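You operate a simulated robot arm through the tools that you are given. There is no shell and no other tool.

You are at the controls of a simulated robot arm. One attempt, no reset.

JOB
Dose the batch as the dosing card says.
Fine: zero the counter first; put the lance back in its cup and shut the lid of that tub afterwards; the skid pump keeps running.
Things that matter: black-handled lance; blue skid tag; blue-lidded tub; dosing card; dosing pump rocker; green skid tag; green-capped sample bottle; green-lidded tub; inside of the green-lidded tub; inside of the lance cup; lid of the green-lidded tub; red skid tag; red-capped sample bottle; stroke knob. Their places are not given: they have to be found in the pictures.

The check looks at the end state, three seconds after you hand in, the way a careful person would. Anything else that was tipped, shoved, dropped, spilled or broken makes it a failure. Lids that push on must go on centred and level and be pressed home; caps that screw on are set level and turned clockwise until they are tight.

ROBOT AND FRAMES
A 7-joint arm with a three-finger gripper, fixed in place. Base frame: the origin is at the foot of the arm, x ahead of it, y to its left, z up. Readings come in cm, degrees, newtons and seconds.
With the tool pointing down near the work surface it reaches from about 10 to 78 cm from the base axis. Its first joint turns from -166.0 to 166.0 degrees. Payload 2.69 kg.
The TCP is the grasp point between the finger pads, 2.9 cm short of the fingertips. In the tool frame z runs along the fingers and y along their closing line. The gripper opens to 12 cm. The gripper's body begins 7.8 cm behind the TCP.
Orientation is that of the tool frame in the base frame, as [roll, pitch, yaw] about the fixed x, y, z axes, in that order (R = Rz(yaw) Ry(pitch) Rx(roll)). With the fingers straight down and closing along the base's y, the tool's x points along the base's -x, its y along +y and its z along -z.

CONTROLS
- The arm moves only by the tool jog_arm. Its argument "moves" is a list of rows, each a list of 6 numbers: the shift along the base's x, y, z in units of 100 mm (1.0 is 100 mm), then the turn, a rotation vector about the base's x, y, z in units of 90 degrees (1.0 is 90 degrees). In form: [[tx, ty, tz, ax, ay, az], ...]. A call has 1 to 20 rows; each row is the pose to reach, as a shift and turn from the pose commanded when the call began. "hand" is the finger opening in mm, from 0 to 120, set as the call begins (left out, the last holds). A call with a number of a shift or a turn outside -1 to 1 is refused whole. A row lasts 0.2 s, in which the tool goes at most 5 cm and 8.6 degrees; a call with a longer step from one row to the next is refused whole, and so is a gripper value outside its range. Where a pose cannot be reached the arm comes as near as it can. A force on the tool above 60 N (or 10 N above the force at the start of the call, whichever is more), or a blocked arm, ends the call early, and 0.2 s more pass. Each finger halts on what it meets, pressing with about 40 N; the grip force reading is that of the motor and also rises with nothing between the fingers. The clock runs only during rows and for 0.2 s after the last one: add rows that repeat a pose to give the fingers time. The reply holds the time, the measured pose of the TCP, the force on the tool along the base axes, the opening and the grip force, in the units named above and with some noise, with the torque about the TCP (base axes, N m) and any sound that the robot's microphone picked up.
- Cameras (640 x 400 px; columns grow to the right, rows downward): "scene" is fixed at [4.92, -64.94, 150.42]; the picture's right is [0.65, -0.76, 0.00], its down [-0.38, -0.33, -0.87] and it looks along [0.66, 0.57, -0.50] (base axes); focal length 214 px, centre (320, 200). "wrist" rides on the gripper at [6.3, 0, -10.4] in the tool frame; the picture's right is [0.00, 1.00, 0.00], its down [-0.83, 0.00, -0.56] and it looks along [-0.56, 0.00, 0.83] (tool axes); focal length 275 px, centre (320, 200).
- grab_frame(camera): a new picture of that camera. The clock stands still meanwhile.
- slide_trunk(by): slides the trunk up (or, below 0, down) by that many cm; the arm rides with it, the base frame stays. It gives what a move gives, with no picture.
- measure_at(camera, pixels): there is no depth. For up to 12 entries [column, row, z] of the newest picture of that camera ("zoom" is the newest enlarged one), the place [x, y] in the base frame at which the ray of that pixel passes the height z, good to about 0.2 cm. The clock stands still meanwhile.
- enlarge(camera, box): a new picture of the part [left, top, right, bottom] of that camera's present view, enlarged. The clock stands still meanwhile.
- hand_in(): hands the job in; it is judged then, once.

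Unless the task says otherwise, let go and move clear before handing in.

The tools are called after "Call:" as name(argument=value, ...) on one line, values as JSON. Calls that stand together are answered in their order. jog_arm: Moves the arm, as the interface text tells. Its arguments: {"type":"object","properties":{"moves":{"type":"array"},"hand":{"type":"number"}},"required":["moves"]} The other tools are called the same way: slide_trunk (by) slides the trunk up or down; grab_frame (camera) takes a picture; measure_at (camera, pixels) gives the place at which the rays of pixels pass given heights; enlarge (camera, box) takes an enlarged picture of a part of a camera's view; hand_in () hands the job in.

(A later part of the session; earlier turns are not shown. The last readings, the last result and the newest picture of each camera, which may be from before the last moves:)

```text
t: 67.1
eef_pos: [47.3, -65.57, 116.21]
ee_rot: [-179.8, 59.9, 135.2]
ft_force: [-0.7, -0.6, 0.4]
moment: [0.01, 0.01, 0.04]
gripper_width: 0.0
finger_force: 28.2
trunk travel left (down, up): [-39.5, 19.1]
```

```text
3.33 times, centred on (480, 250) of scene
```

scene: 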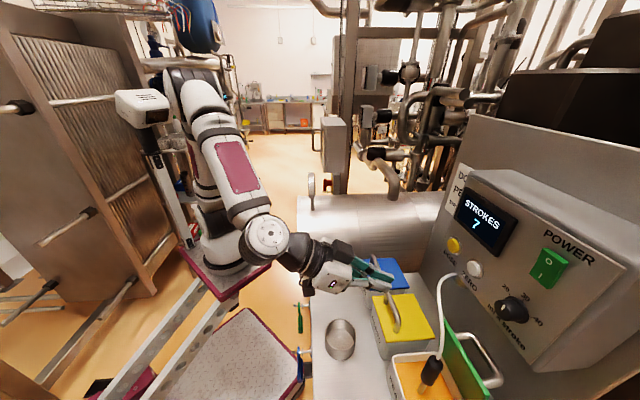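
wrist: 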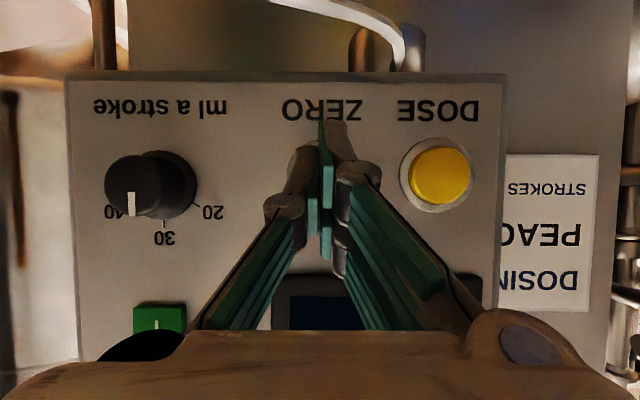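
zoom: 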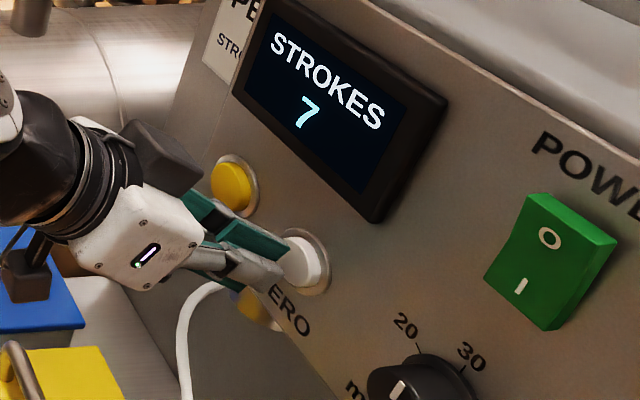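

The fingertips are about a centimetre from the ZERO button and centred on its label. Creeping forward in small steps.

Call:
jog_arm(moves=[[0.03, -0.03, 0, 0, 0, 0], [0.06, -0.06, 0, 0, 0, 0], [0.08, -0.08, 0, 0, 0, 0], [0.09, -0.09, 0, 0, 0, 0], [0.09, -0.09, 0, 0, 0, 0]])

Call:
enlarge(camera="scene", box=[420, 190, 540, 310])

```text
t: 68.3
eef_pos: [48.09, -66.34, 116.14]
ee_rot: [-179.7, 60.0, 135.1]
ft_force: [-9.9, 11.3, -1.3]
moment: [-0.07, 0.0, 0.06]
gripper_width: 0.0
finger_force: 28.7
trunk travel left (down, up): [-39.5, 19.1]
heard: click
```

```text
3.33 times, centred on (480, 250) of scene
```

zoom: 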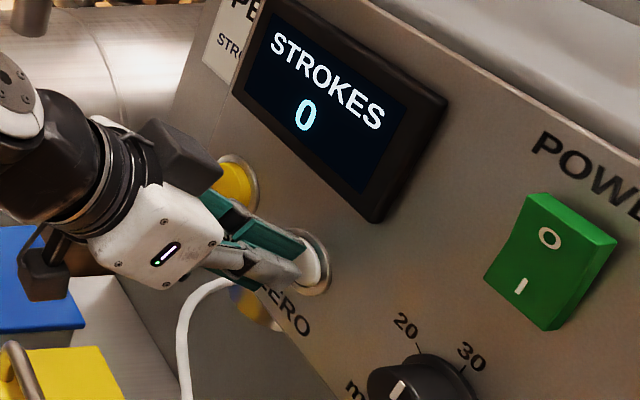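

A click was heard and the counter now shows 0. I'll back off 3 cm and slide 7 cm along the panel to DOSE.

Call:
jog_arm(moves=[[-0.1, 0.1, 0, 0, 0, 0], [-0.21, 0.21, 0, 0, 0, 0], [0.0, 0.42, 0, 0, 0, 0], [0.2, 0.62, 0, 0, 0, 0], [0.285, 0.705, 0, 0, 0, 0], [0.285, 0.705, 0, 0, 0, 0]])

Call:
grab_frame(camera="wrist")

Call:
enlarge(camera="scene", box=[420, 190, 540, 310])

```text
t: 69.7
eef_pos: [51.34, -59.27, 116.1]
ee_rot: [-179.6, 60.0, 135.1]
ft_force: [-1.0, -0.3, 0.1]
moment: [-0.02, -0.01, 0.01]
gripper_width: 0.01
finger_force: 28.3
trunk travel left (down, up): [-39.5, 19.1]
```

```text
taken
```

wrist: 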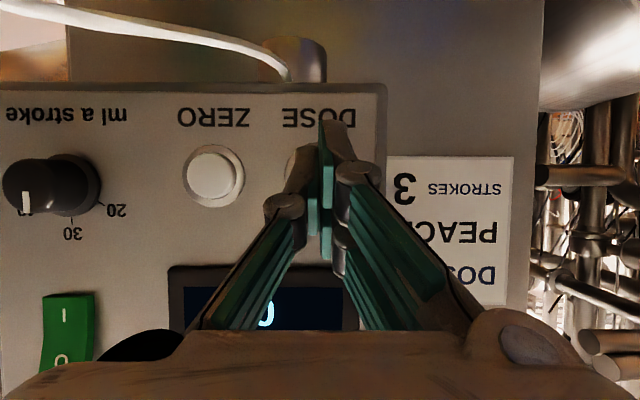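

```text
3.33 times, centred on (480, 250) of scene
```

zoom: 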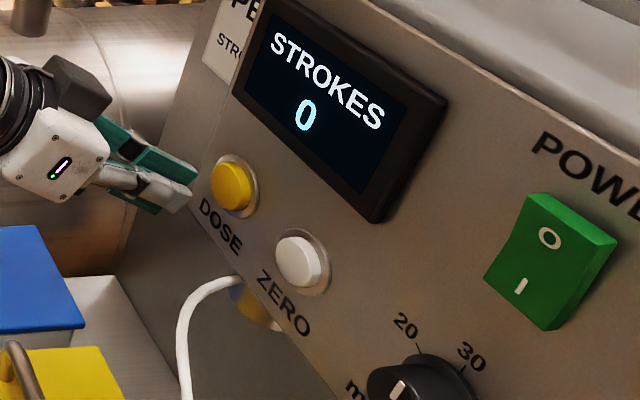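

DOSE is centred on the fingers, with its label spanning cols 282–357, and the counter is 0. Pressing once with the same stroke depth and releasing.

Call:
jog_arm(moves=[[0.08, -0.08, 0, 0, 0, 0], [0.14, -0.14, 0, 0, 0, 0], [0.17, -0.17, 0, 0, 0, 0], [0.19, -0.19, 0, 0, 0, 0], [0.19, -0.19, 0, 0, 0, 0]])

Call:
enlarge(camera="scene", box=[420, 190, 540, 310])

```text
t: 70.9
eef_pos: [52.94, -61.27, 116.14]
ee_rot: [-179.7, 60.1, 135.1]
ft_force: [-3.7, 5.3, -1.1]
moment: [-0.05, -0.01, 0.07]
gripper_width: 0.0
finger_force: 28.7
trunk travel left (down, up): [-39.5, 19.1]
heard: click
```

```text
3.33 times, centred on (480, 250) of scene
```

zoom: 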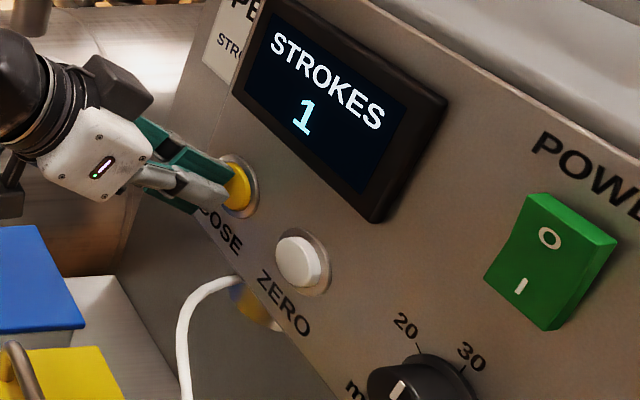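

The counter shows 1. I'll release the button, pause, and press the second time.

Call:
jog_arm(moves=[[-0.06, 0.06, 0, 0, 0, 0], [-0.12, 0.12, 0, 0, 0, 0], [-0.12, 0.12, 0, 0, 0, 0], [-0.12, 0.12, 0, 0, 0, 0], [-0.12, 0.12, 0, 0, 0, 0], [-0.12, 0.12, 0, 0, 0, 0]])

Call:
jog_arm(moves=[[0.06, -0.06, 0, 0, 0, 0], [0.1, -0.1, 0, 0, 0, 0], [0.12, -0.12, 0, 0, 0, 0], [0.12, -0.12, 0, 0, 0, 0]])

Call:
enlarge(camera="scene", box=[420, 190, 540, 310])

```text
t: 72.3
eef_pos: [51.76, -60.07, 116.19]
ee_rot: [-179.6, 60.0, 135.1]
ft_force: [0.4, 0.0, -1.0]
moment: [0.03, -0.03, -0.02]
gripper_width: 0.02
finger_force: 28.6
trunk travel left (down, up): [-39.5, 19.1]
```

```text
t: 73.3
eef_pos: [52.92, -61.27, 116.12]
ee_rot: [-179.7, 60.0, 135.1]
ft_force: [-4.1, 4.1, -2.8]
moment: [0.06, 0.02, 0.02]
gripper_width: 0.0
finger_force: 28.2
trunk travel left (down, up): [-39.5, 19.1]
heard: click
```

```text
3.33 times, centred on (480, 250) of scene
```

zoom: 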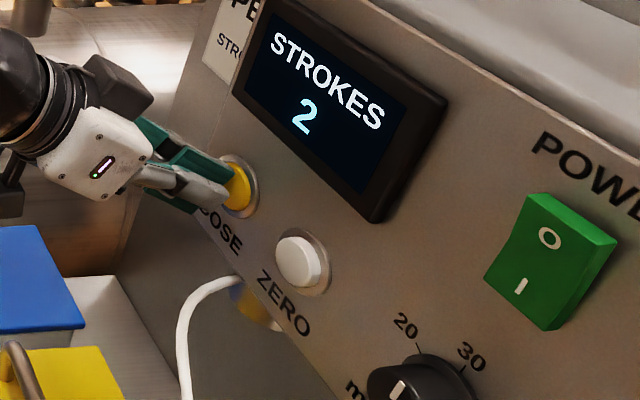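

The counter shows 2. Releasing, pausing, then the third and last press.

Call:
jog_arm(moves=[[-0.06, 0.06, 0, 0, 0, 0], [-0.12, 0.12, 0, 0, 0, 0], [-0.12, 0.12, 0, 0, 0, 0], [-0.12, 0.12, 0, 0, 0, 0], [-0.12, 0.12, 0, 0, 0, 0], [-0.12, 0.12, 0, 0, 0, 0]])

Call:
jog_arm(moves=[[0.06, -0.06, 0, 0, 0, 0], [0.1, -0.1, 0, 0, 0, 0], [0.12, -0.12, 0, 0, 0, 0], [0.12, -0.12, 0, 0, 0, 0]])

Call:
enlarge(camera="scene", box=[420, 190, 540, 310])

```text
t: 74.7
eef_pos: [51.77, -60.07, 116.25]
ee_rot: [-179.7, 60.0, 135.1]
ft_force: [-0.1, -0.1, -1.1]
moment: [-0.02, -0.03, -0.03]
gripper_width: 0.0
finger_force: 28.9
trunk travel left (down, up): [-39.5, 19.1]
```

```text
t: 75.7
eef_pos: [52.98, -61.14, 116.17]
ee_rot: [-179.6, 60.0, 135.0]
ft_force: [-3.9, 3.7, -2.2]
moment: [0.05, 0.02, 0.07]
gripper_width: 0.0
finger_force: 29.0
trunk travel left (down, up): [-39.5, 19.1]
heard: click
```

```text
3.33 times, centred on (480, 250) of scene
```

zoom: 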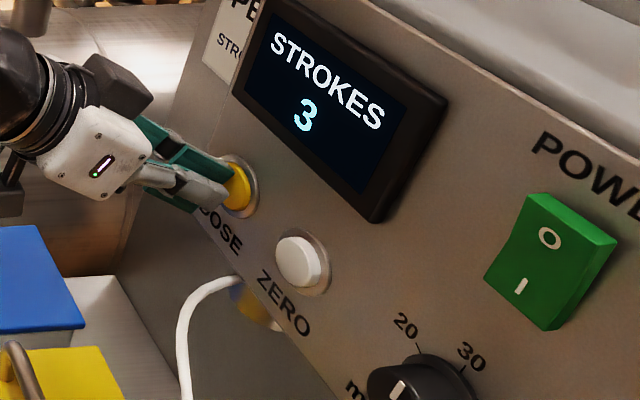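

The counter reads 3, as the card asks. Backing away from the panel and straightening the hand.

Call:
jog_arm(moves=[[-0.15, 0.15, 0, 0, 0, 0], [-0.35, 0.35, 0, 0, 0, 0], [-0.6, 0.6, 0.02, 0, 0, 0], [-0.85, 0.85, 0.02, 0, 0, 0], [-1.0, 1.0, 0.02, 0, 0, 0], [-1.0, 1.0, 0.02, 0, 0, 0]])

Call:
jog_arm(moves=[[-0.06, -0.1, 0, 0.059, 0.059, 0], [-0.13, -0.2, 0, 0.118, 0.118, 0], [-0.2, -0.3, 0, 0.177, 0.177, 0], [-0.27, -0.4, 0, 0.236, 0.236, 0], [-0.35, -0.5, 0, 0.295, 0.295, 0], [-0.43, -0.6, 0, 0.354, 0.354, 0], [-0.52, -0.7, 0, 0.413, 0.413, 0], [-0.6, -0.8, 0, 0.471, 0.471, 0], [-0.6, -0.8, 0, 0.471, 0.471, 0]], hand=80)

Call:
grab_frame(camera="wrist")

Call:
grab_frame(camera="scene")

```text
t: 77.1
eef_pos: [42.85, -51.22, 116.44]
ee_rot: [-179.8, 60.0, 135.1]
ft_force: [0.6, -1.1, 0.0]
moment: [-0.01, 0.01, -0.03]
gripper_width: 0.0
finger_force: 28.6
trunk travel left (down, up): [-39.5, 19.1]
```

```text
t: 79.1
eef_pos: [37.0, -59.37, 116.36]
ee_rot: [-179.8, -0.1, 134.8]
ft_force: [0.2, 0.0, -0.1]
moment: [-0.03, -0.02, -0.01]
gripper_width: 7.99
finger_force: 0.0
trunk travel left (down, up): [-39.5, 19.1]
```

```text
taken
```

wrist: 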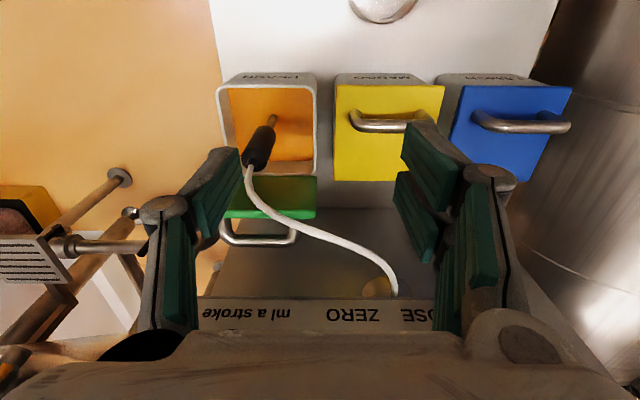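

```text
taken
```

scene: 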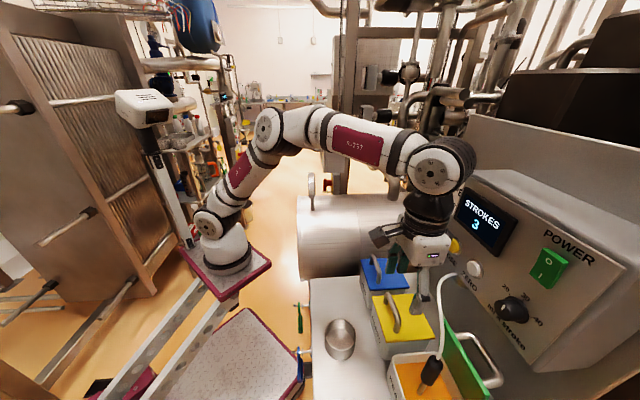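

The counter shows 3 and the lance is still upright in the tub at wrist (262,140). Moving back above it, then I'll check alignment before descending.

Call:
jog_arm(moves=[[-0.01, -0.15, -0.1, 0, 0, 0], [-0.03, -0.35, -0.2, 0, 0, 0], [-0.04, -0.55, -0.3, 0, 0, 0], [-0.06, -0.75, -0.43, 0, 0, 0], [-0.065, -0.93, -0.43, 0, 0, 0], [-0.065, -0.93, -0.43, 0, 0, 0]], hand=80)

Call:
grab_frame(camera="wrist")

Call:
enlarge(camera="scene", box=[370, 260, 540, 400])

```text
t: 80.5
eef_pos: [36.23, -68.54, 111.97]
ee_rot: [-179.9, 0.1, 135.0]
ft_force: [0.0, 0.2, -0.3]
moment: [-0.03, -0.01, -0.04]
gripper_width: 8.02
finger_force: 0.1
trunk travel left (down, up): [-39.5, 19.1]
```

```text
taken
```

wrist: 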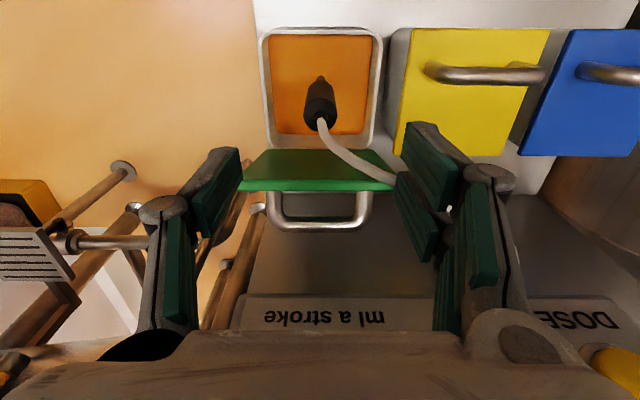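

```text
2.86 times, centred on (455, 330) of scene
```

zoom: 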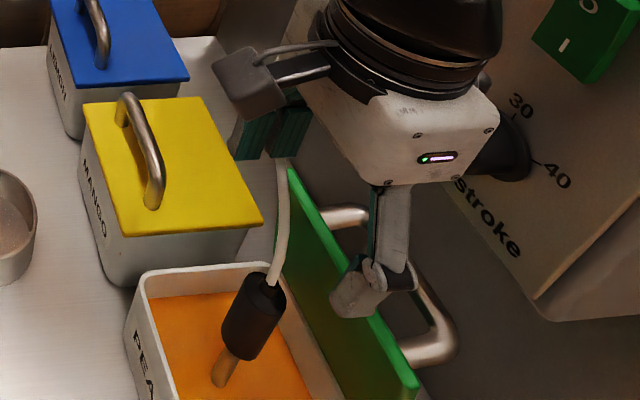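

The handle sits centred below the fingers at (320,105). Descending 10 cm first, then the rest.

Call:
jog_arm(moves=[[0.005, -0.005, -0.2, 0, 0, 0], [0.01, -0.01, -0.45, 0, 0, 0], [0.01, -0.01, -0.7, 0, 0, 0], [0.01, -0.01, -0.9, 0, 0, 0], [0.01, -0.01, -1.0, 0, 0, 0], [0.01, -0.01, -1.0, 0, 0, 0]], hand=80)

Call:
grab_frame(camera="wrist")

Call:
enlarge(camera="scene", box=[370, 260, 540, 400])

```text
t: 81.9
eef_pos: [36.45, -68.53, 102.02]
ee_rot: [-179.9, 0.0, 135.2]
ft_force: [0.6, 0.5, -0.8]
moment: [0.0, 0.0, -0.01]
gripper_width: 8.03
finger_force: 0.0
trunk travel left (down, up): [-39.5, 19.1]
```

```text
taken
```

wrist: 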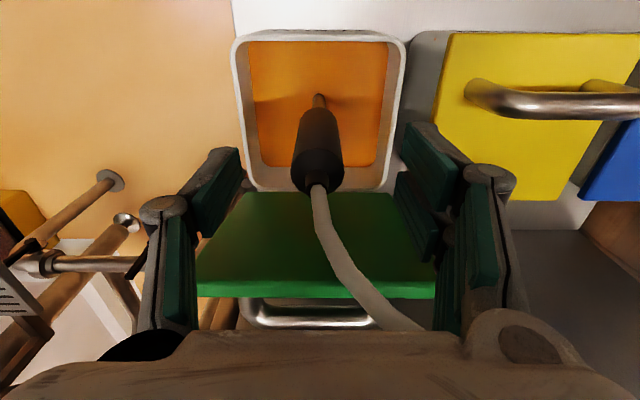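

```text
2.86 times, centred on (455, 330) of scene
```

zoom: 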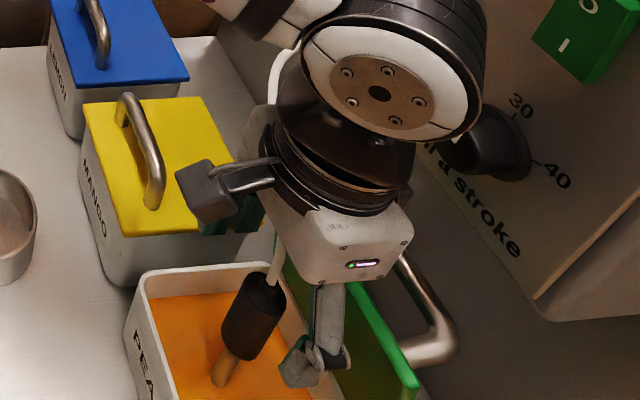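

Still well centred with no force. Down the last 5.8 cm and close on the handle.

Call:
jog_arm(moves=[[0, -0.01, -0.2, 0, 0, 0], [-0.005, -0.015, -0.4, 0, 0, 0], [-0.005, -0.015, -0.575, 0, 0, 0], [-0.005, -0.015, -0.575, 0, 0, 0]], hand=80)

Call:
jog_arm(moves=[[0, 0, 0, 0, 0, 0], [0, 0, 0, 0, 0, 0], [0, 0, 0, 0, 0, 0], [0, 0, 0, 0, 0, 0]], hand=0)

Call:
grab_frame(camera="wrist")

```text
t: 82.9
eef_pos: [36.48, -68.8, 96.4]
ee_rot: [-179.8, 0.0, 135.2]
ft_force: [-0.2, -0.6, -0.2]
moment: [-0.02, 0.02, 0.0]
gripper_width: 8.02
finger_force: 0.0
trunk travel left (down, up): [-39.5, 19.1]
```

```text
t: 83.9
eef_pos: [36.36, -68.68, 96.44]
ee_rot: [-179.8, 0.0, 135.2]
ft_force: [-0.6, 0.6, -0.4]
moment: [-0.07, 0.02, 0.03]
gripper_width: 2.62
finger_force: 39.9
trunk travel left (down, up): [-39.5, 19.1]
```

```text
taken
```

wrist: 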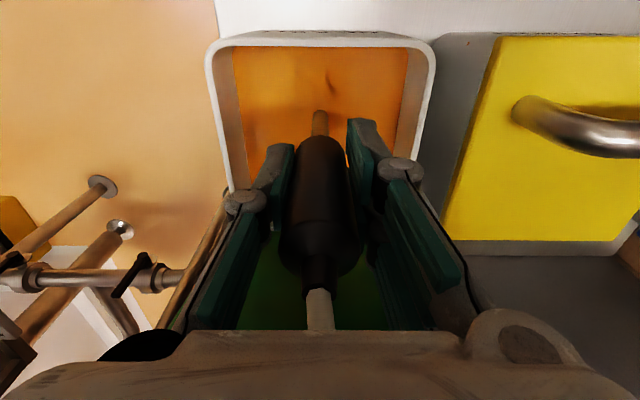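

Gripped at 2.62 cm. Lifting slowly straight up out of the product to clear the rim, with a short pause for drips.

Call:
jog_arm(moves=[[0, 0, 0.06, 0, 0, 0], [0, 0, 0.14, 0, 0, 0], [0, 0, 0.22, 0, 0, 0], [0, 0, 0.32, 0, 0, 0], [0, 0, 0.42, 0, 0, 0], [0, 0, 0.52, 0, 0, 0], [0, 0, 0.62, 0, 0, 0], [0, 0, 0.72, 0, 0, 0], [0, 0, 0.82, 0, 0, 0], [0, 0, 0.92, 0, 0, 0], [0, 0, 1.0, 0, 0, 0], [0, 0, 1.0, 0, 0, 0]])

Call:
jog_arm(moves=[[0, 0, 0.1, 0, 0, 0], [0, 0, 0.2, 0, 0, 0], [0, 0, 0.3, 0, 0, 0], [0, 0, 0.4, 0, 0, 0], [0, 0, 0.5, 0, 0, 0], [0, 0, 0.56, 0, 0, 0], [0, 0, 0.56, 0, 0, 0], [0, 0, 0.56, 0, 0, 0], [0, 0, 0.56, 0, 0, 0], [0, 0, 0.56, 0, 0, 0], [0, 0, 0.56, 0, 0, 0]])

Call:
grab_frame(camera="wrist")

Call:
enlarge(camera="scene", box=[370, 260, 540, 400])

```text
t: 86.5
eef_pos: [36.51, -68.65, 106.28]
ee_rot: [-179.9, 0.1, 135.1]
ft_force: [0.4, 0.2, -2.9]
moment: [0.01, 0.02, 0.01]
gripper_width: 2.61
finger_force: 39.7
trunk travel left (down, up): [-39.5, 19.1]
```

```text
t: 88.9
eef_pos: [36.47, -68.77, 111.83]
ee_rot: [-179.8, 0.0, 135.1]
ft_force: [0.0, -0.5, -3.9]
moment: [0.01, 0.03, 0.01]
gripper_width: 2.6
finger_force: 39.8
trunk travel left (down, up): [-39.5, 19.1]
```

```text
taken
```

wrist: 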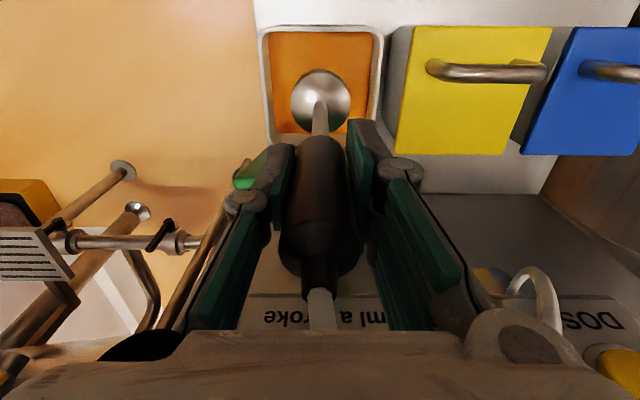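

```text
2.86 times, centred on (455, 330) of scene
```

zoom: 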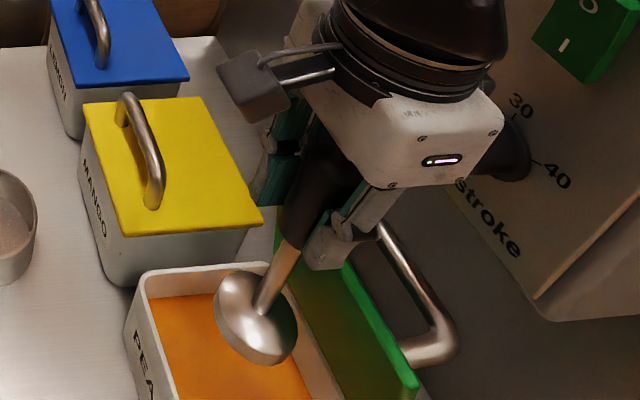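

The foot is clear above the tub and clean. Carrying the lance back along the same path to the cup.

Call:
jog_arm(moves=[[0.0, 0.12, 0, 0, 0, 0], [-0.01, 0.3, 0, 0, 0, 0], [-0.02, 0.5, 0, 0, 0, 0], [-0.03, 0.7, 0, 0, 0, 0], [-0.04, 0.88, 0, 0, 0, 0], [-0.05, 1.0, 0, 0, 0, 0], [-0.05, 1.0, 0, 0, 0, 0]])

Call:
jog_arm(moves=[[0.0, 0.12, 0, 0, 0, 0], [-0.01, 0.3, 0, 0, 0, 0], [-0.02, 0.5, 0, 0, 0, 0], [-0.03, 0.7, 0, 0, 0, 0], [-0.04, 0.88, 0, 0, 0, 0], [-0.05, 1.0, 0, 0, 0, 0], [-0.05, 1.0, 0, 0, 0, 0]])

Call:
jog_arm(moves=[[-0.01, 0.1, 0, 0, 0, 0], [-0.025, 0.227, 0, 0, 0, 0], [-0.025, 0.227, 0, 0, 0, 0], [-0.025, 0.227, 0, 0, 0, 0]])

Call:
grab_frame(camera="wrist")

Call:
enlarge(camera="scene", box=[290, 200, 480, 400])

```text
t: 90.5
eef_pos: [36.03, -58.71, 111.94]
ee_rot: [-179.9, 0.0, 135.1]
ft_force: [-0.3, 0.4, -3.3]
moment: [-0.01, 0.04, 0.03]
gripper_width: 2.62
finger_force: 39.7
trunk travel left (down, up): [-39.5, 19.1]
```

```text
t: 92.1
eef_pos: [35.33, -48.73, 111.99]
ee_rot: [-179.8, 0.0, 135.1]
ft_force: [0.6, 0.0, -4.7]
moment: [0.0, 0.01, 0.02]
gripper_width: 2.61
finger_force: 40.7
trunk travel left (down, up): [-39.5, 19.1]
```

```text
t: 93.1
eef_pos: [35.1, -46.6, 112.1]
ee_rot: [-179.9, 0.0, 135.1]
ft_force: [-0.1, -0.7, -3.7]
moment: [0.01, 0.02, -0.01]
gripper_width: 2.6
finger_force: 39.4
trunk travel left (down, up): [-39.5, 19.1]
```

```text
taken
```

wrist: 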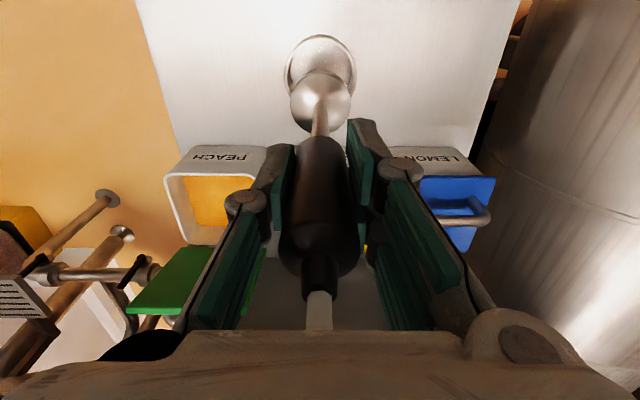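

```text
2.00 times, centred on (385, 300) of scene
```

zoom: 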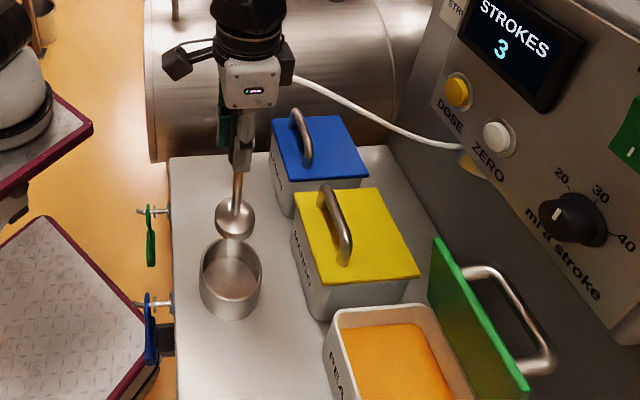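

The view matches the earlier one over the cup, with the foot at (320,98) in front of the cup at (320,62), and the lateral error is about 1 mm. Lowering into the cup.

Call:
jog_arm(moves=[[0.008, 0.008, -0.15, 0, 0, 0], [0.008, 0.008, -0.3, 0, 0, 0], [0.008, 0.008, -0.45, 0, 0, 0], [0.008, 0.008, -0.6, 0, 0, 0], [0.008, 0.008, -0.75, 0, 0, 0], [0.008, 0.008, -0.9, 0, 0, 0], [0.008, 0.008, -1.0, 0, 0, 0], [0.008, 0.008, -1.0, 0, 0, 0]])

Call:
grab_frame(camera="wrist")

Call:
enlarge(camera="scene", box=[300, 230, 400, 370])

```text
t: 94.9
eef_pos: [35.35, -46.38, 101.95]
ee_rot: [-179.7, -0.1, 135.0]
ft_force: [-0.1, 0.0, -3.7]
moment: [0.01, -0.02, 0.01]
gripper_width: 2.63
finger_force: 39.7
trunk travel left (down, up): [-39.5, 19.1]
```

```text
taken
```

wrist: 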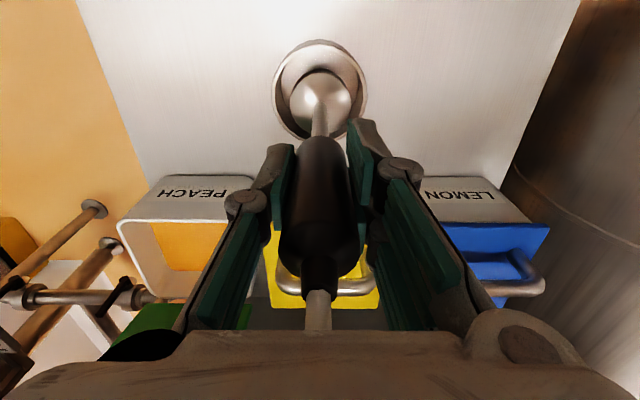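

```text
2.86 times, centred on (350, 300) of scene
```

zoom: 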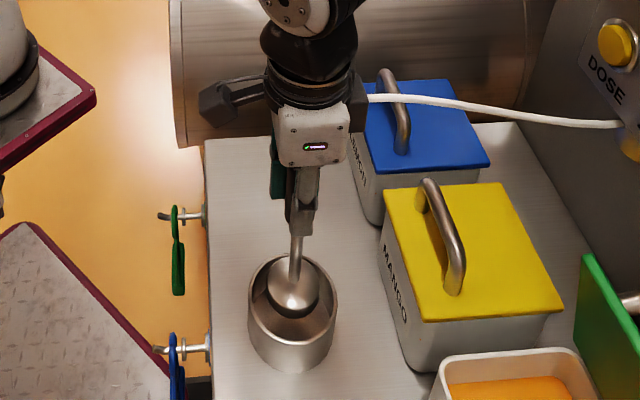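

The foot is entering the cup centred, with no side force. Continuing down gently to the floor.

Call:
jog_arm(moves=[[0, 0, -0.1, 0, 0, 0], [0, 0, -0.2, 0, 0, 0], [0, 0, -0.3, 0, 0, 0], [0, 0, -0.4, 0, 0, 0], [0, 0, -0.46, 0, 0, 0], [0, 0, -0.5, 0, 0, 0], [0, 0, -0.52, 0, 0, 0], [0, 0, -0.52, 0, 0, 0]])

Call:
grab_frame(camera="wrist")

```text
t: 96.7
eef_pos: [35.16, -46.43, 96.74]
ee_rot: [-179.8, 0.1, 135.1]
ft_force: [-0.4, -1.0, -3.2]
moment: [-0.02, 0.0, 0.02]
gripper_width: 2.58
finger_force: 40.4
trunk travel left (down, up): [-39.5, 19.1]
```

```text
taken
```

wrist: 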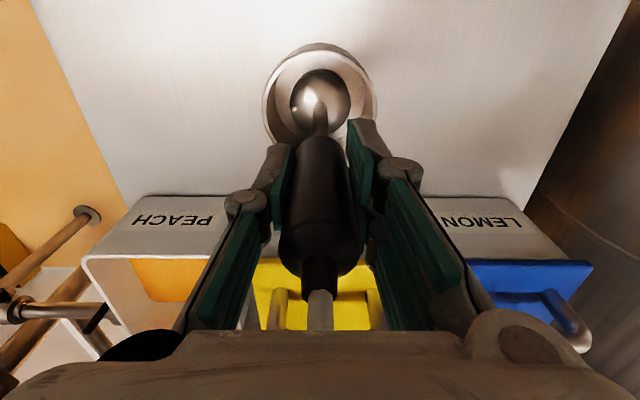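

Still hanging at z=96.7 and expected to touch near 96.4. Going down in 1 mm steps until contact.

Call:
jog_arm(moves=[[0, 0, -0.01, 0, 0, 0], [0, 0, -0.02, 0, 0, 0], [0, 0, -0.03, 0, 0, 0], [0, 0, -0.03, 0, 0, 0]])

```text
t: 97.7
eef_pos: [35.26, -46.5, 96.38]
ee_rot: [-179.8, 0.1, 135.1]
ft_force: [-0.5, -0.8, -2.7]
moment: [-0.03, 0.03, 0.04]
gripper_width: 2.61
finger_force: 40.6
trunk travel left (down, up): [-39.5, 19.1]
```

Call:
jog_arm(moves=[[0, 0, -0.01, 0, 0, 0], [0, 0, -0.02, 0, 0, 0], [0, 0, -0.02, 0, 0, 0]])

```text
t: 98.5
eef_pos: [35.3, -46.44, 96.29]
ee_rot: [-179.8, 0.2, 135.1]
ft_force: [1.7, 4.4, 20.7]
moment: [0.56, 0.13, -0.02]
gripper_width: 2.62
finger_force: 40.8
trunk travel left (down, up): [-39.5, 19.1]
```

Contact with the cup floor at +20 N. Easing up 2 mm, then opening slightly to check the lance stands before letting go fully.

Call:
jog_arm(moves=[[0, 0, 0.015, 0, 0, 0], [0, 0, 0.02, 0, 0, 0], [0, 0, 0.02, 0, 0, 0]])

Call:
jog_arm(moves=[[0, 0, 0, 0, 0, 0], [0, 0, 0, 0, 0, 0], [0, 0, 0, 0, 0, 0], [0, 0, 0, 0, 0, 0], [0, 0, 0, 0, 0, 0]], hand=36)

Call:
grab_frame(camera="wrist")

```text
t: 99.3
eef_pos: [35.24, -46.35, 96.38]
ee_rot: [-179.8, 0.0, 135.0]
ft_force: [0.0, -1.6, 1.2]
moment: [-0.38, -0.14, 0.0]
gripper_width: 2.64
finger_force: 40.1
trunk travel left (down, up): [-39.5, 19.1]
```

```text
t: 100.5
eef_pos: [35.21, -46.28, 96.36]
ee_rot: [-179.9, 0.0, 135.1]
ft_force: [-0.2, 0.0, 0.3]
moment: [-0.01, -0.01, 0.01]
gripper_width: 3.6
finger_force: 0.0
trunk travel left (down, up): [-39.5, 19.1]
```

```text
taken
```

wrist: 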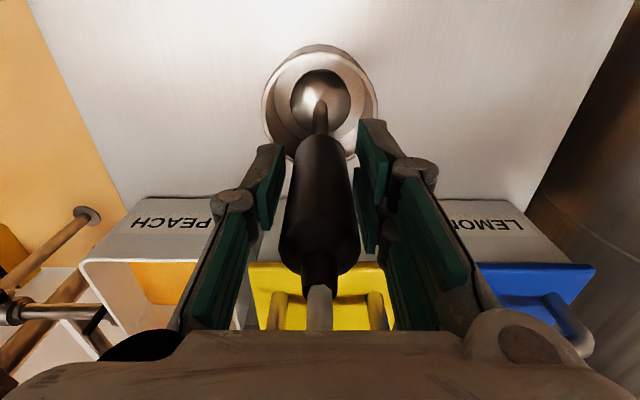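

The lance stands centred in its cup without touching the fingers. Opening fully and rising clear.

Call:
jog_arm(moves=[[0, 0, 0, 0, 0, 0], [0, 0, 0, 0, 0, 0], [0, 0, 0.1, 0, 0, 0], [0, 0, 0.25, 0, 0, 0], [0, 0, 0.45, 0, 0, 0], [0, 0, 0.65, 0, 0, 0], [0, 0, 0.85, 0, 0, 0], [0, 0, 1.0, 0, 0, 0], [0, 0, 1.0, 0, 0, 0]], hand=80)

Call:
jog_arm(moves=[[0, 0, 0.25, 0, 0, 0], [0, 0, 0.5, 0, 0, 0], [0, 0, 0.75, 0, 0, 0], [0, 0, 1.0, 0, 0, 0], [0, 0, 1.0, 0, 0, 0]], hand=80)

Call:
grab_frame(camera="wrist")

Call:
grab_frame(camera="scene")

```text
t: 102.5
eef_pos: [35.17, -46.46, 106.38]
ee_rot: [-179.8, 0.0, 135.1]
ft_force: [-0.5, 0.3, 0.4]
moment: [0.0, -0.02, 0.02]
gripper_width: 7.99
finger_force: 0.0
trunk travel left (down, up): [-39.5, 19.1]
```

```text
t: 103.7
eef_pos: [35.31, -46.55, 116.42]
ee_rot: [-179.9, 0.1, 135.1]
ft_force: [-0.4, 0.7, 0.1]
moment: [-0.03, 0.02, 0.03]
gripper_width: 8.01
finger_force: 0.1
trunk travel left (down, up): [-39.5, 19.1]
```

```text
taken
```

wrist: 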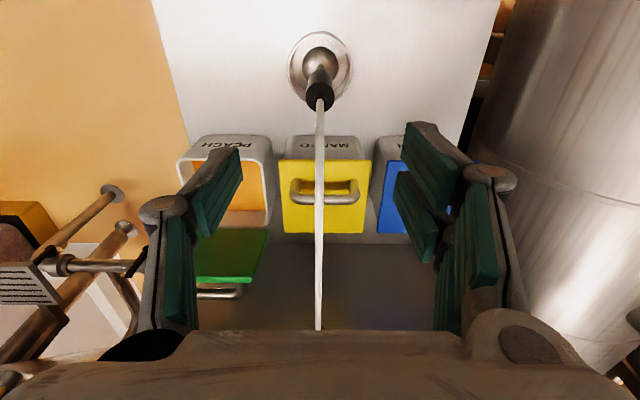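

```text
taken
```

scene: 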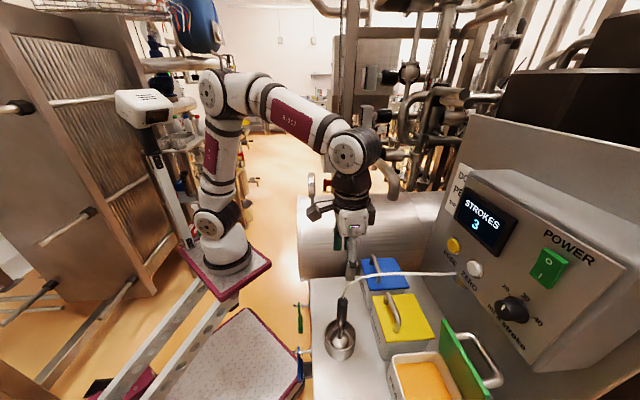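

The lance is back in its cup, upright, and the counter still reads 3. Now for the lid: I'll look closely at its present angle before hooking it from behind.

Call:
enlarge(camera="scene", box=[380, 310, 520, 400])

Call:
enlarge(camera="wrist", box=[160, 120, 290, 310])

Call:
measure_at(camera="scene", pixels=[[442, 331, 103], [442, 331, 104], [447, 333, 103], [447, 333, 104], [491, 398, 103], [491, 398, 104], [443, 385, 91], [434, 358, 91]])

```text
4.44 times, centred on (450, 355) of scene
```

zoom: 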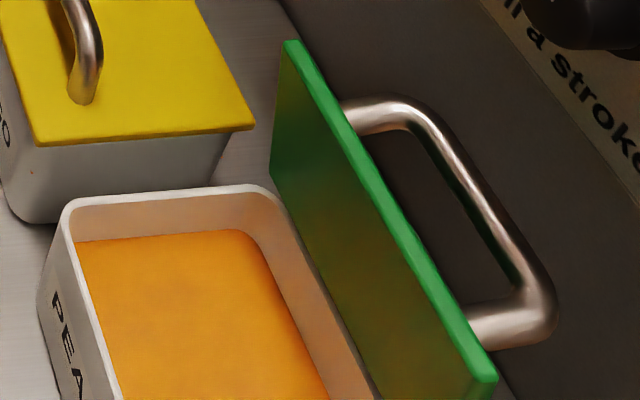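

```text
2.11 times, centred on (225, 215) of wrist
```

zoom: 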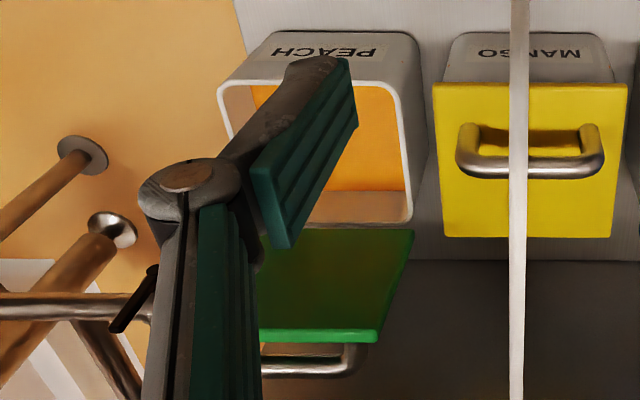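

```text
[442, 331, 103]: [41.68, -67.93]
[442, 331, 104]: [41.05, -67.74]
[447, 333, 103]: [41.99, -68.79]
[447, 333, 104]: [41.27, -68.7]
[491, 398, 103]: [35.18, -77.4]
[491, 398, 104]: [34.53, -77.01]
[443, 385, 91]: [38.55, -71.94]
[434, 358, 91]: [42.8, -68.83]
```

Call:
measure_at(camera="scene", pixels=[[442.2, 319.5, 102], [442.2, 319.5, 103], [442.2, 319.5, 104], [442.2, 319.5, 105], [445.6, 319.3, 102], [445.6, 319.3, 103], [445.6, 319.3, 104], [445.6, 319.3, 105], [490, 395, 102], [490, 395, 103], [490, 395, 104], [440, 350, 91]])

Call:
measure_at(camera="wrist", pixels=[[252, 275, 102], [252, 275, 103], [252, 275, 104], [251, 282, 102], [251, 282, 103], [251, 282, 104], [268, 229, 91], [268, 229, 90]])

```text
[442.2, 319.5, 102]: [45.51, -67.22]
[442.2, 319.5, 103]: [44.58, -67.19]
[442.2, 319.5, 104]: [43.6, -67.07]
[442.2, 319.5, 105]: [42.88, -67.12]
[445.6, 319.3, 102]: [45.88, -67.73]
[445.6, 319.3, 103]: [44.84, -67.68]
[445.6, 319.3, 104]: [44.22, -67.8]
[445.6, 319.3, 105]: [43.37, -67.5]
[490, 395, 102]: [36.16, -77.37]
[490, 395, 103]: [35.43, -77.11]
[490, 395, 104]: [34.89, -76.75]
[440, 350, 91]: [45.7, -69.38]
```

```text
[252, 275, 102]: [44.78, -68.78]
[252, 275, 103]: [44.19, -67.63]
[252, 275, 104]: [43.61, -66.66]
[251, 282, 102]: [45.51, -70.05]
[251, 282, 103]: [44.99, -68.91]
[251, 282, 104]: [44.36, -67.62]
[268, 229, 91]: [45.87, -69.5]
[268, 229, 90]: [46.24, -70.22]
```

The lid's upper edge is at about n=78.6–79.2, z≈104, roughly 75° open. I'll tilt the closed fingers 30° and travel to in front of the lid, staying above everything.

Call:
jog_arm(moves=[[-0.06, -0.18, 0, -0.047, -0.047, 0], [-0.13, -0.38, 0, -0.094, -0.094, 0], [-0.2, -0.58, 0, -0.141, -0.141, 0], [-0.27, -0.77, 0, -0.188, -0.188, 0], [-0.33, -0.95, 0, -0.2357, -0.2357, 0], [-0.33, -0.95, 0, -0.2357, -0.2357, 0]], hand=0)

Call:
jog_arm(moves=[[0.03, -0.2, 0, 0, 0, 0], [0.06, -0.4, -0.05, 0, 0, 0], [0.09, -0.6, -0.1, 0, 0, 0], [0.12, -0.8, -0.15, 0, 0, 0], [0.15, -0.96, -0.2, 0, 0, 0], [0.15, -0.96, -0.2, 0, 0, 0]])

Call:
grab_frame(camera="wrist")

Call:
grab_frame(camera="scene")

```text
t: 105.1
eef_pos: [32.0, -55.88, 116.52]
ee_rot: [-179.8, 30.2, 135.1]
ft_force: [-0.3, 0.1, 0.6]
moment: [0.03, -0.01, 0.0]
gripper_width: 0.01
finger_force: 28.5
trunk travel left (down, up): [-39.5, 19.1]
```

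```text
t: 106.5
eef_pos: [33.62, -65.49, 114.6]
ee_rot: [-179.7, 30.0, 135.0]
ft_force: [-0.6, 0.6, 0.6]
moment: [0.02, -0.02, -0.03]
gripper_width: 0.01
finger_force: 28.7
trunk travel left (down, up): [-39.5, 19.1]
```

```text
taken
```

wrist: 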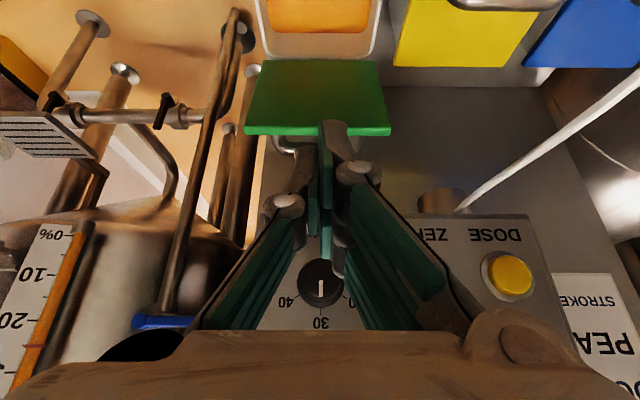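

```text
taken
```

scene: 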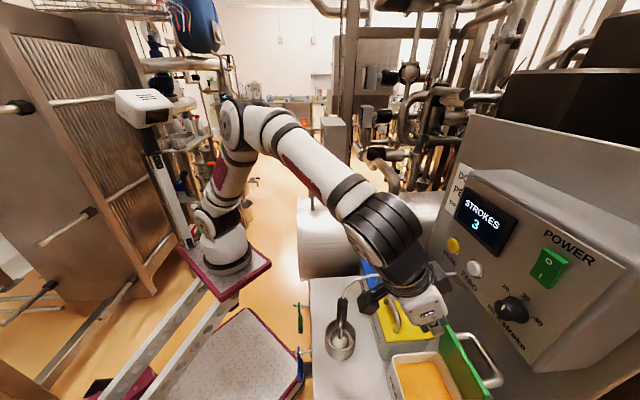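

The view confirms the lid's top edge near n≈79.5, z≈104. Moving to just above and behind it, fingertips still clear over the edge.

Call:
jog_arm(moves=[[0.14, -0.14, -0.08, 0, 0, 0], [0.28, -0.28, -0.16, 0, 0, 0], [0.42, -0.42, -0.3, 0, 0, 0], [0.549, -0.549, -0.46, 0, 0, 0], [0.549, -0.549, -0.46, 0, 0, 0]])

Call:
grab_frame(camera="wrist")

Call:
enlarge(camera="scene", box=[400, 270, 540, 400])

```text
t: 107.7
eef_pos: [39.0, -71.15, 109.71]
ee_rot: [-179.8, 29.9, 135.1]
ft_force: [0.2, 0.2, -0.1]
moment: [0.03, 0.0, -0.03]
gripper_width: 0.0
finger_force: 29.0
trunk travel left (down, up): [-39.5, 19.1]
```

```text
taken
```

wrist: 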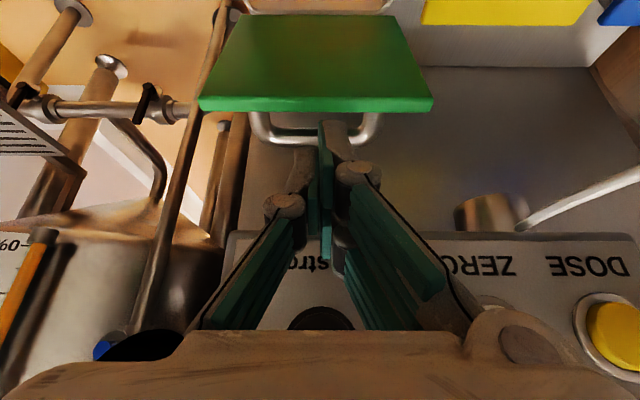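

```text
3.08 times, centred on (470, 335) of scene
```

zoom: 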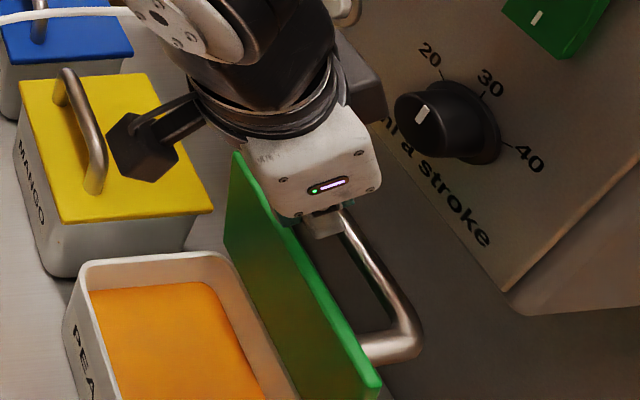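

Fingertips are just beyond the lid's edge, over the handle gap. Sliding the tips down behind the edge by about 1.5 cm.

Call:
jog_arm(moves=[[0.05, -0.05, -0.12, 0, 0, 0], [0.1, -0.1, -0.24, 0, 0, 0], [0.14, -0.14, -0.35, 0, 0, 0], [0.156, -0.156, -0.42, 0, 0, 0], [0.156, -0.156, -0.42, 0, 0, 0]])

Call:
grab_frame(camera="wrist")

Call:
enlarge(camera="scene", box=[400, 270, 540, 400])

```text
t: 108.6
eef_pos: [40.85, -72.79, 107.55]
ee_rot: [-179.3, 31.5, 135.3]
ft_force: [1.9, 4.8, 17.3]
moment: [0.31, -0.06, -0.01]
gripper_width: 0.0
finger_force: 28.7
trunk travel left (down, up): [-39.5, 19.1]
stopped in row 4: the force on the tool passed its limit at 67 N (the readings are from after the stop); the commanded pose is now the measured one
```

```text
taken
```

wrist: 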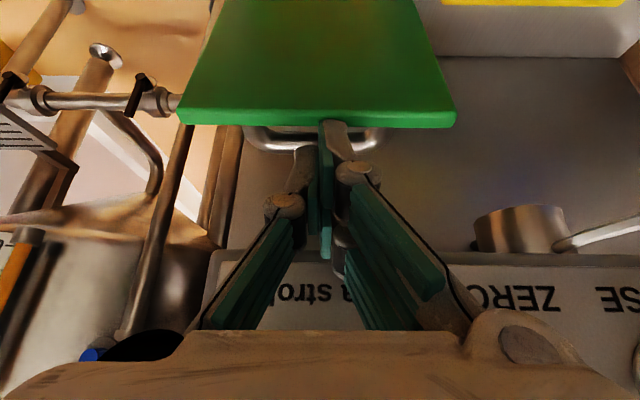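

```text
3.08 times, centred on (470, 335) of scene
```

zoom: 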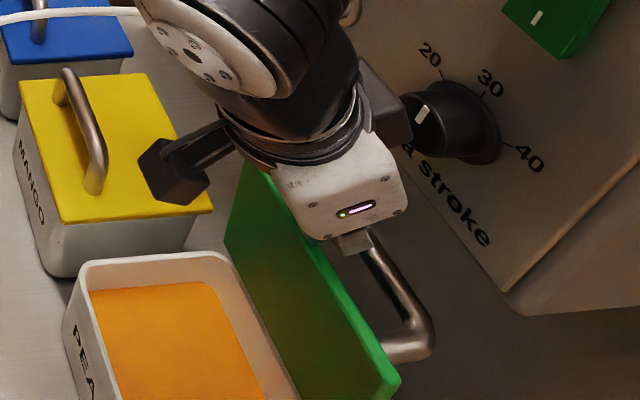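

The call stopped because the tips met the top of the lid's edge, which is slightly taller than I estimated; the lid moved a little further open, to about 81°. I'll back off along the tool axis, tilt to 40°, and check the rocker, knob and lid again.

Call:
jog_arm(moves=[[-0.04, 0.04, 0.08, -0.015, -0.015, 0], [-0.08, 0.08, 0.16, -0.03, -0.03, 0], [-0.12, 0.12, 0.24, -0.048, -0.048, 0], [-0.156, 0.156, 0.3, -0.0668, -0.0668, 0], [-0.156, 0.156, 0.3, -0.0668, -0.0668, 0]])

Call:
grab_frame(camera="wrist")

Call:
grab_frame(camera="scene")

Call:
enlarge(camera="scene", box=[430, 180, 600, 400])

```text
t: 109.8
eef_pos: [39.11, -71.44, 110.09]
ee_rot: [-179.4, 39.7, 135.4]
ft_force: [0.3, -0.3, 0.8]
moment: [-0.02, 0.02, -0.02]
gripper_width: 0.01
finger_force: 28.3
trunk travel left (down, up): [-39.5, 19.1]
```

```text
taken
```

wrist: 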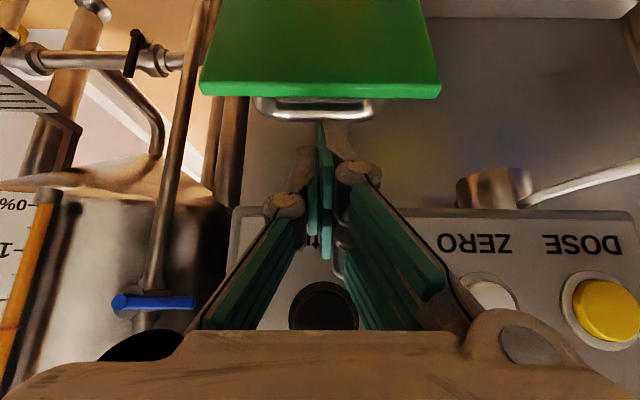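

```text
taken
```

scene: 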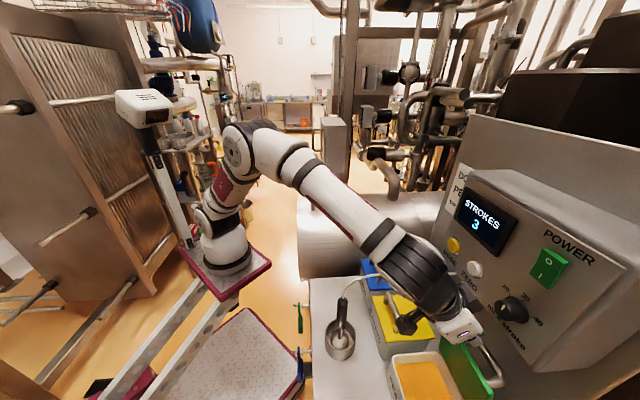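

```text
1.82 times, centred on (515, 290) of scene
```

zoom: 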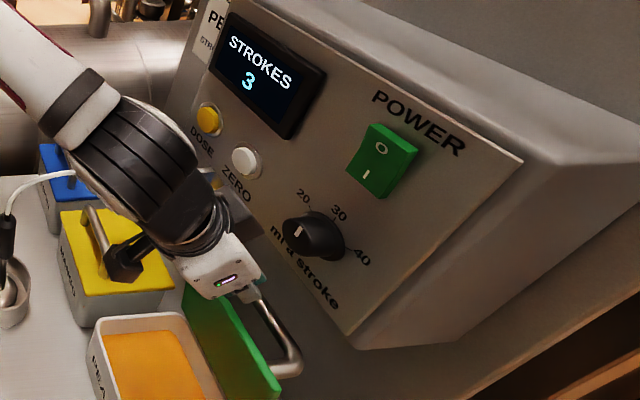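

The knob is still at 30, the rocker is on and the counter reads 3, so nothing was disturbed. I'll triangulate the lid's present edge more carefully using its far corner in both views.

Call:
enlarge(camera="scene", box=[440, 330, 520, 400])

Call:
enlarge(camera="wrist", box=[180, 50, 460, 150])

```text
5.71 times, centred on (480, 365) of scene
```

zoom: 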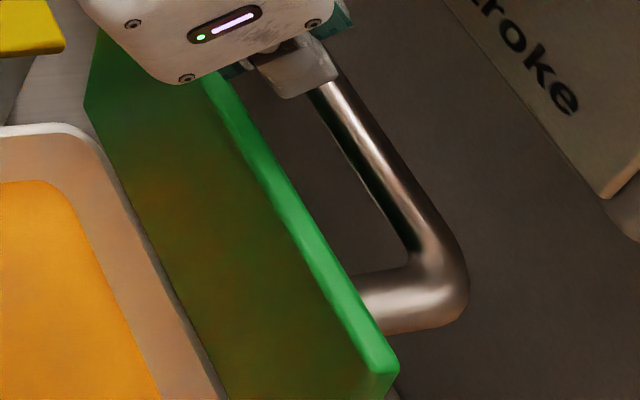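

```text
2.29 times, centred on (320, 100) of wrist
```

zoom: 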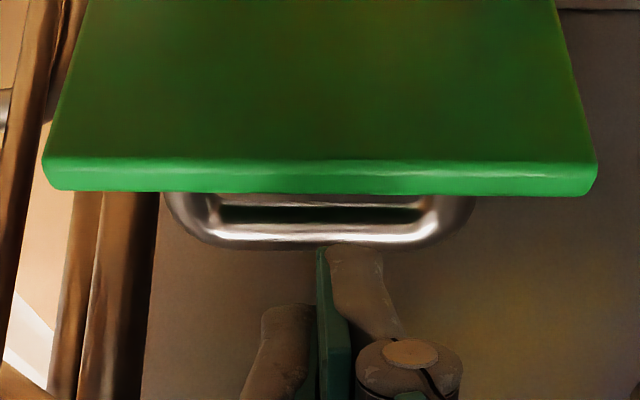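

By comparing views, the lid's top edge sits at about n=79.5, z=104.5, and the collision torque puts the contact there too, meaning the finger is bulkier on the camera side. A better way is to turn the hand so the fingers open along the pull direction and hook the edge with one finger. Backing off first.

Call:
jog_arm(moves=[[-0.12, 0.12, 0.1, 0.03, 0.03, 0], [-0.26, 0.26, 0.15, 0.08, 0.08, 0], [-0.41, 0.41, 0.2, 0.13, 0.13, 0], [-0.56, 0.56, 0.25, 0.18, 0.18, 0], [-0.71, 0.71, 0.3, 0.23, 0.23, 0], [-0.85, 0.85, 0.3, 0.275, 0.275, 0], [-0.85, 0.85, 0.3, 0.312, 0.312, 0], [-0.85, 0.85, 0.3, 0.312, 0.312, 0]], hand=0)

Call:
jog_arm(moves=[[0, 0, 0, 0, 0, 0.091], [0, 0, 0, 0, 0, 0.182], [0, 0, 0, 0, 0, 0.273], [0, 0, 0, 0, 0, 0.364], [0, 0, 0, 0, 0, 0.455], [0, 0, 0, 0, 0, 0.545], [0, 0, 0, 0, 0, 0.636], [0, 0, 0, 0, 0, 0.727], [0, 0, 0, 0, 0, 0.818], [0, 0, 0, 0, 0, 0.909], [0, 0, 0, 0, 0, 0.997], [0, 0, 0, 0, 0, 0.997]], hand=80)

Call:
grab_frame(camera="wrist")

Call:
grab_frame(camera="scene")

```text
t: 111.6
eef_pos: [30.61, -62.93, 113.19]
ee_rot: [-179.6, -0.2, 135.3]
ft_force: [-0.1, -0.1, 0.5]
moment: [-0.02, -0.01, -0.05]
gripper_width: 0.01
finger_force: 28.6
trunk travel left (down, up): [-39.5, 19.1]
```

```text
t: 114.2
eef_pos: [30.59, -62.8, 113.11]
ee_rot: [-179.5, -0.2, -134.9]
ft_force: [0.7, -1.1, -0.5]
moment: [0.0, -0.01, 0.01]
gripper_width: 8.0
finger_force: 0.1
trunk travel left (down, up): [-39.5, 19.1]
```

```text
taken
```

wrist: 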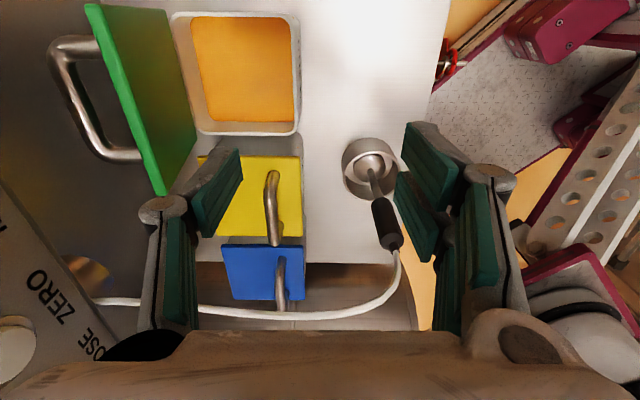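

```text
taken
```

scene: 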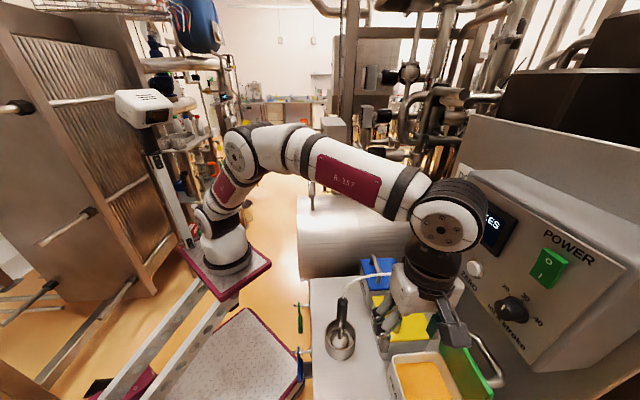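

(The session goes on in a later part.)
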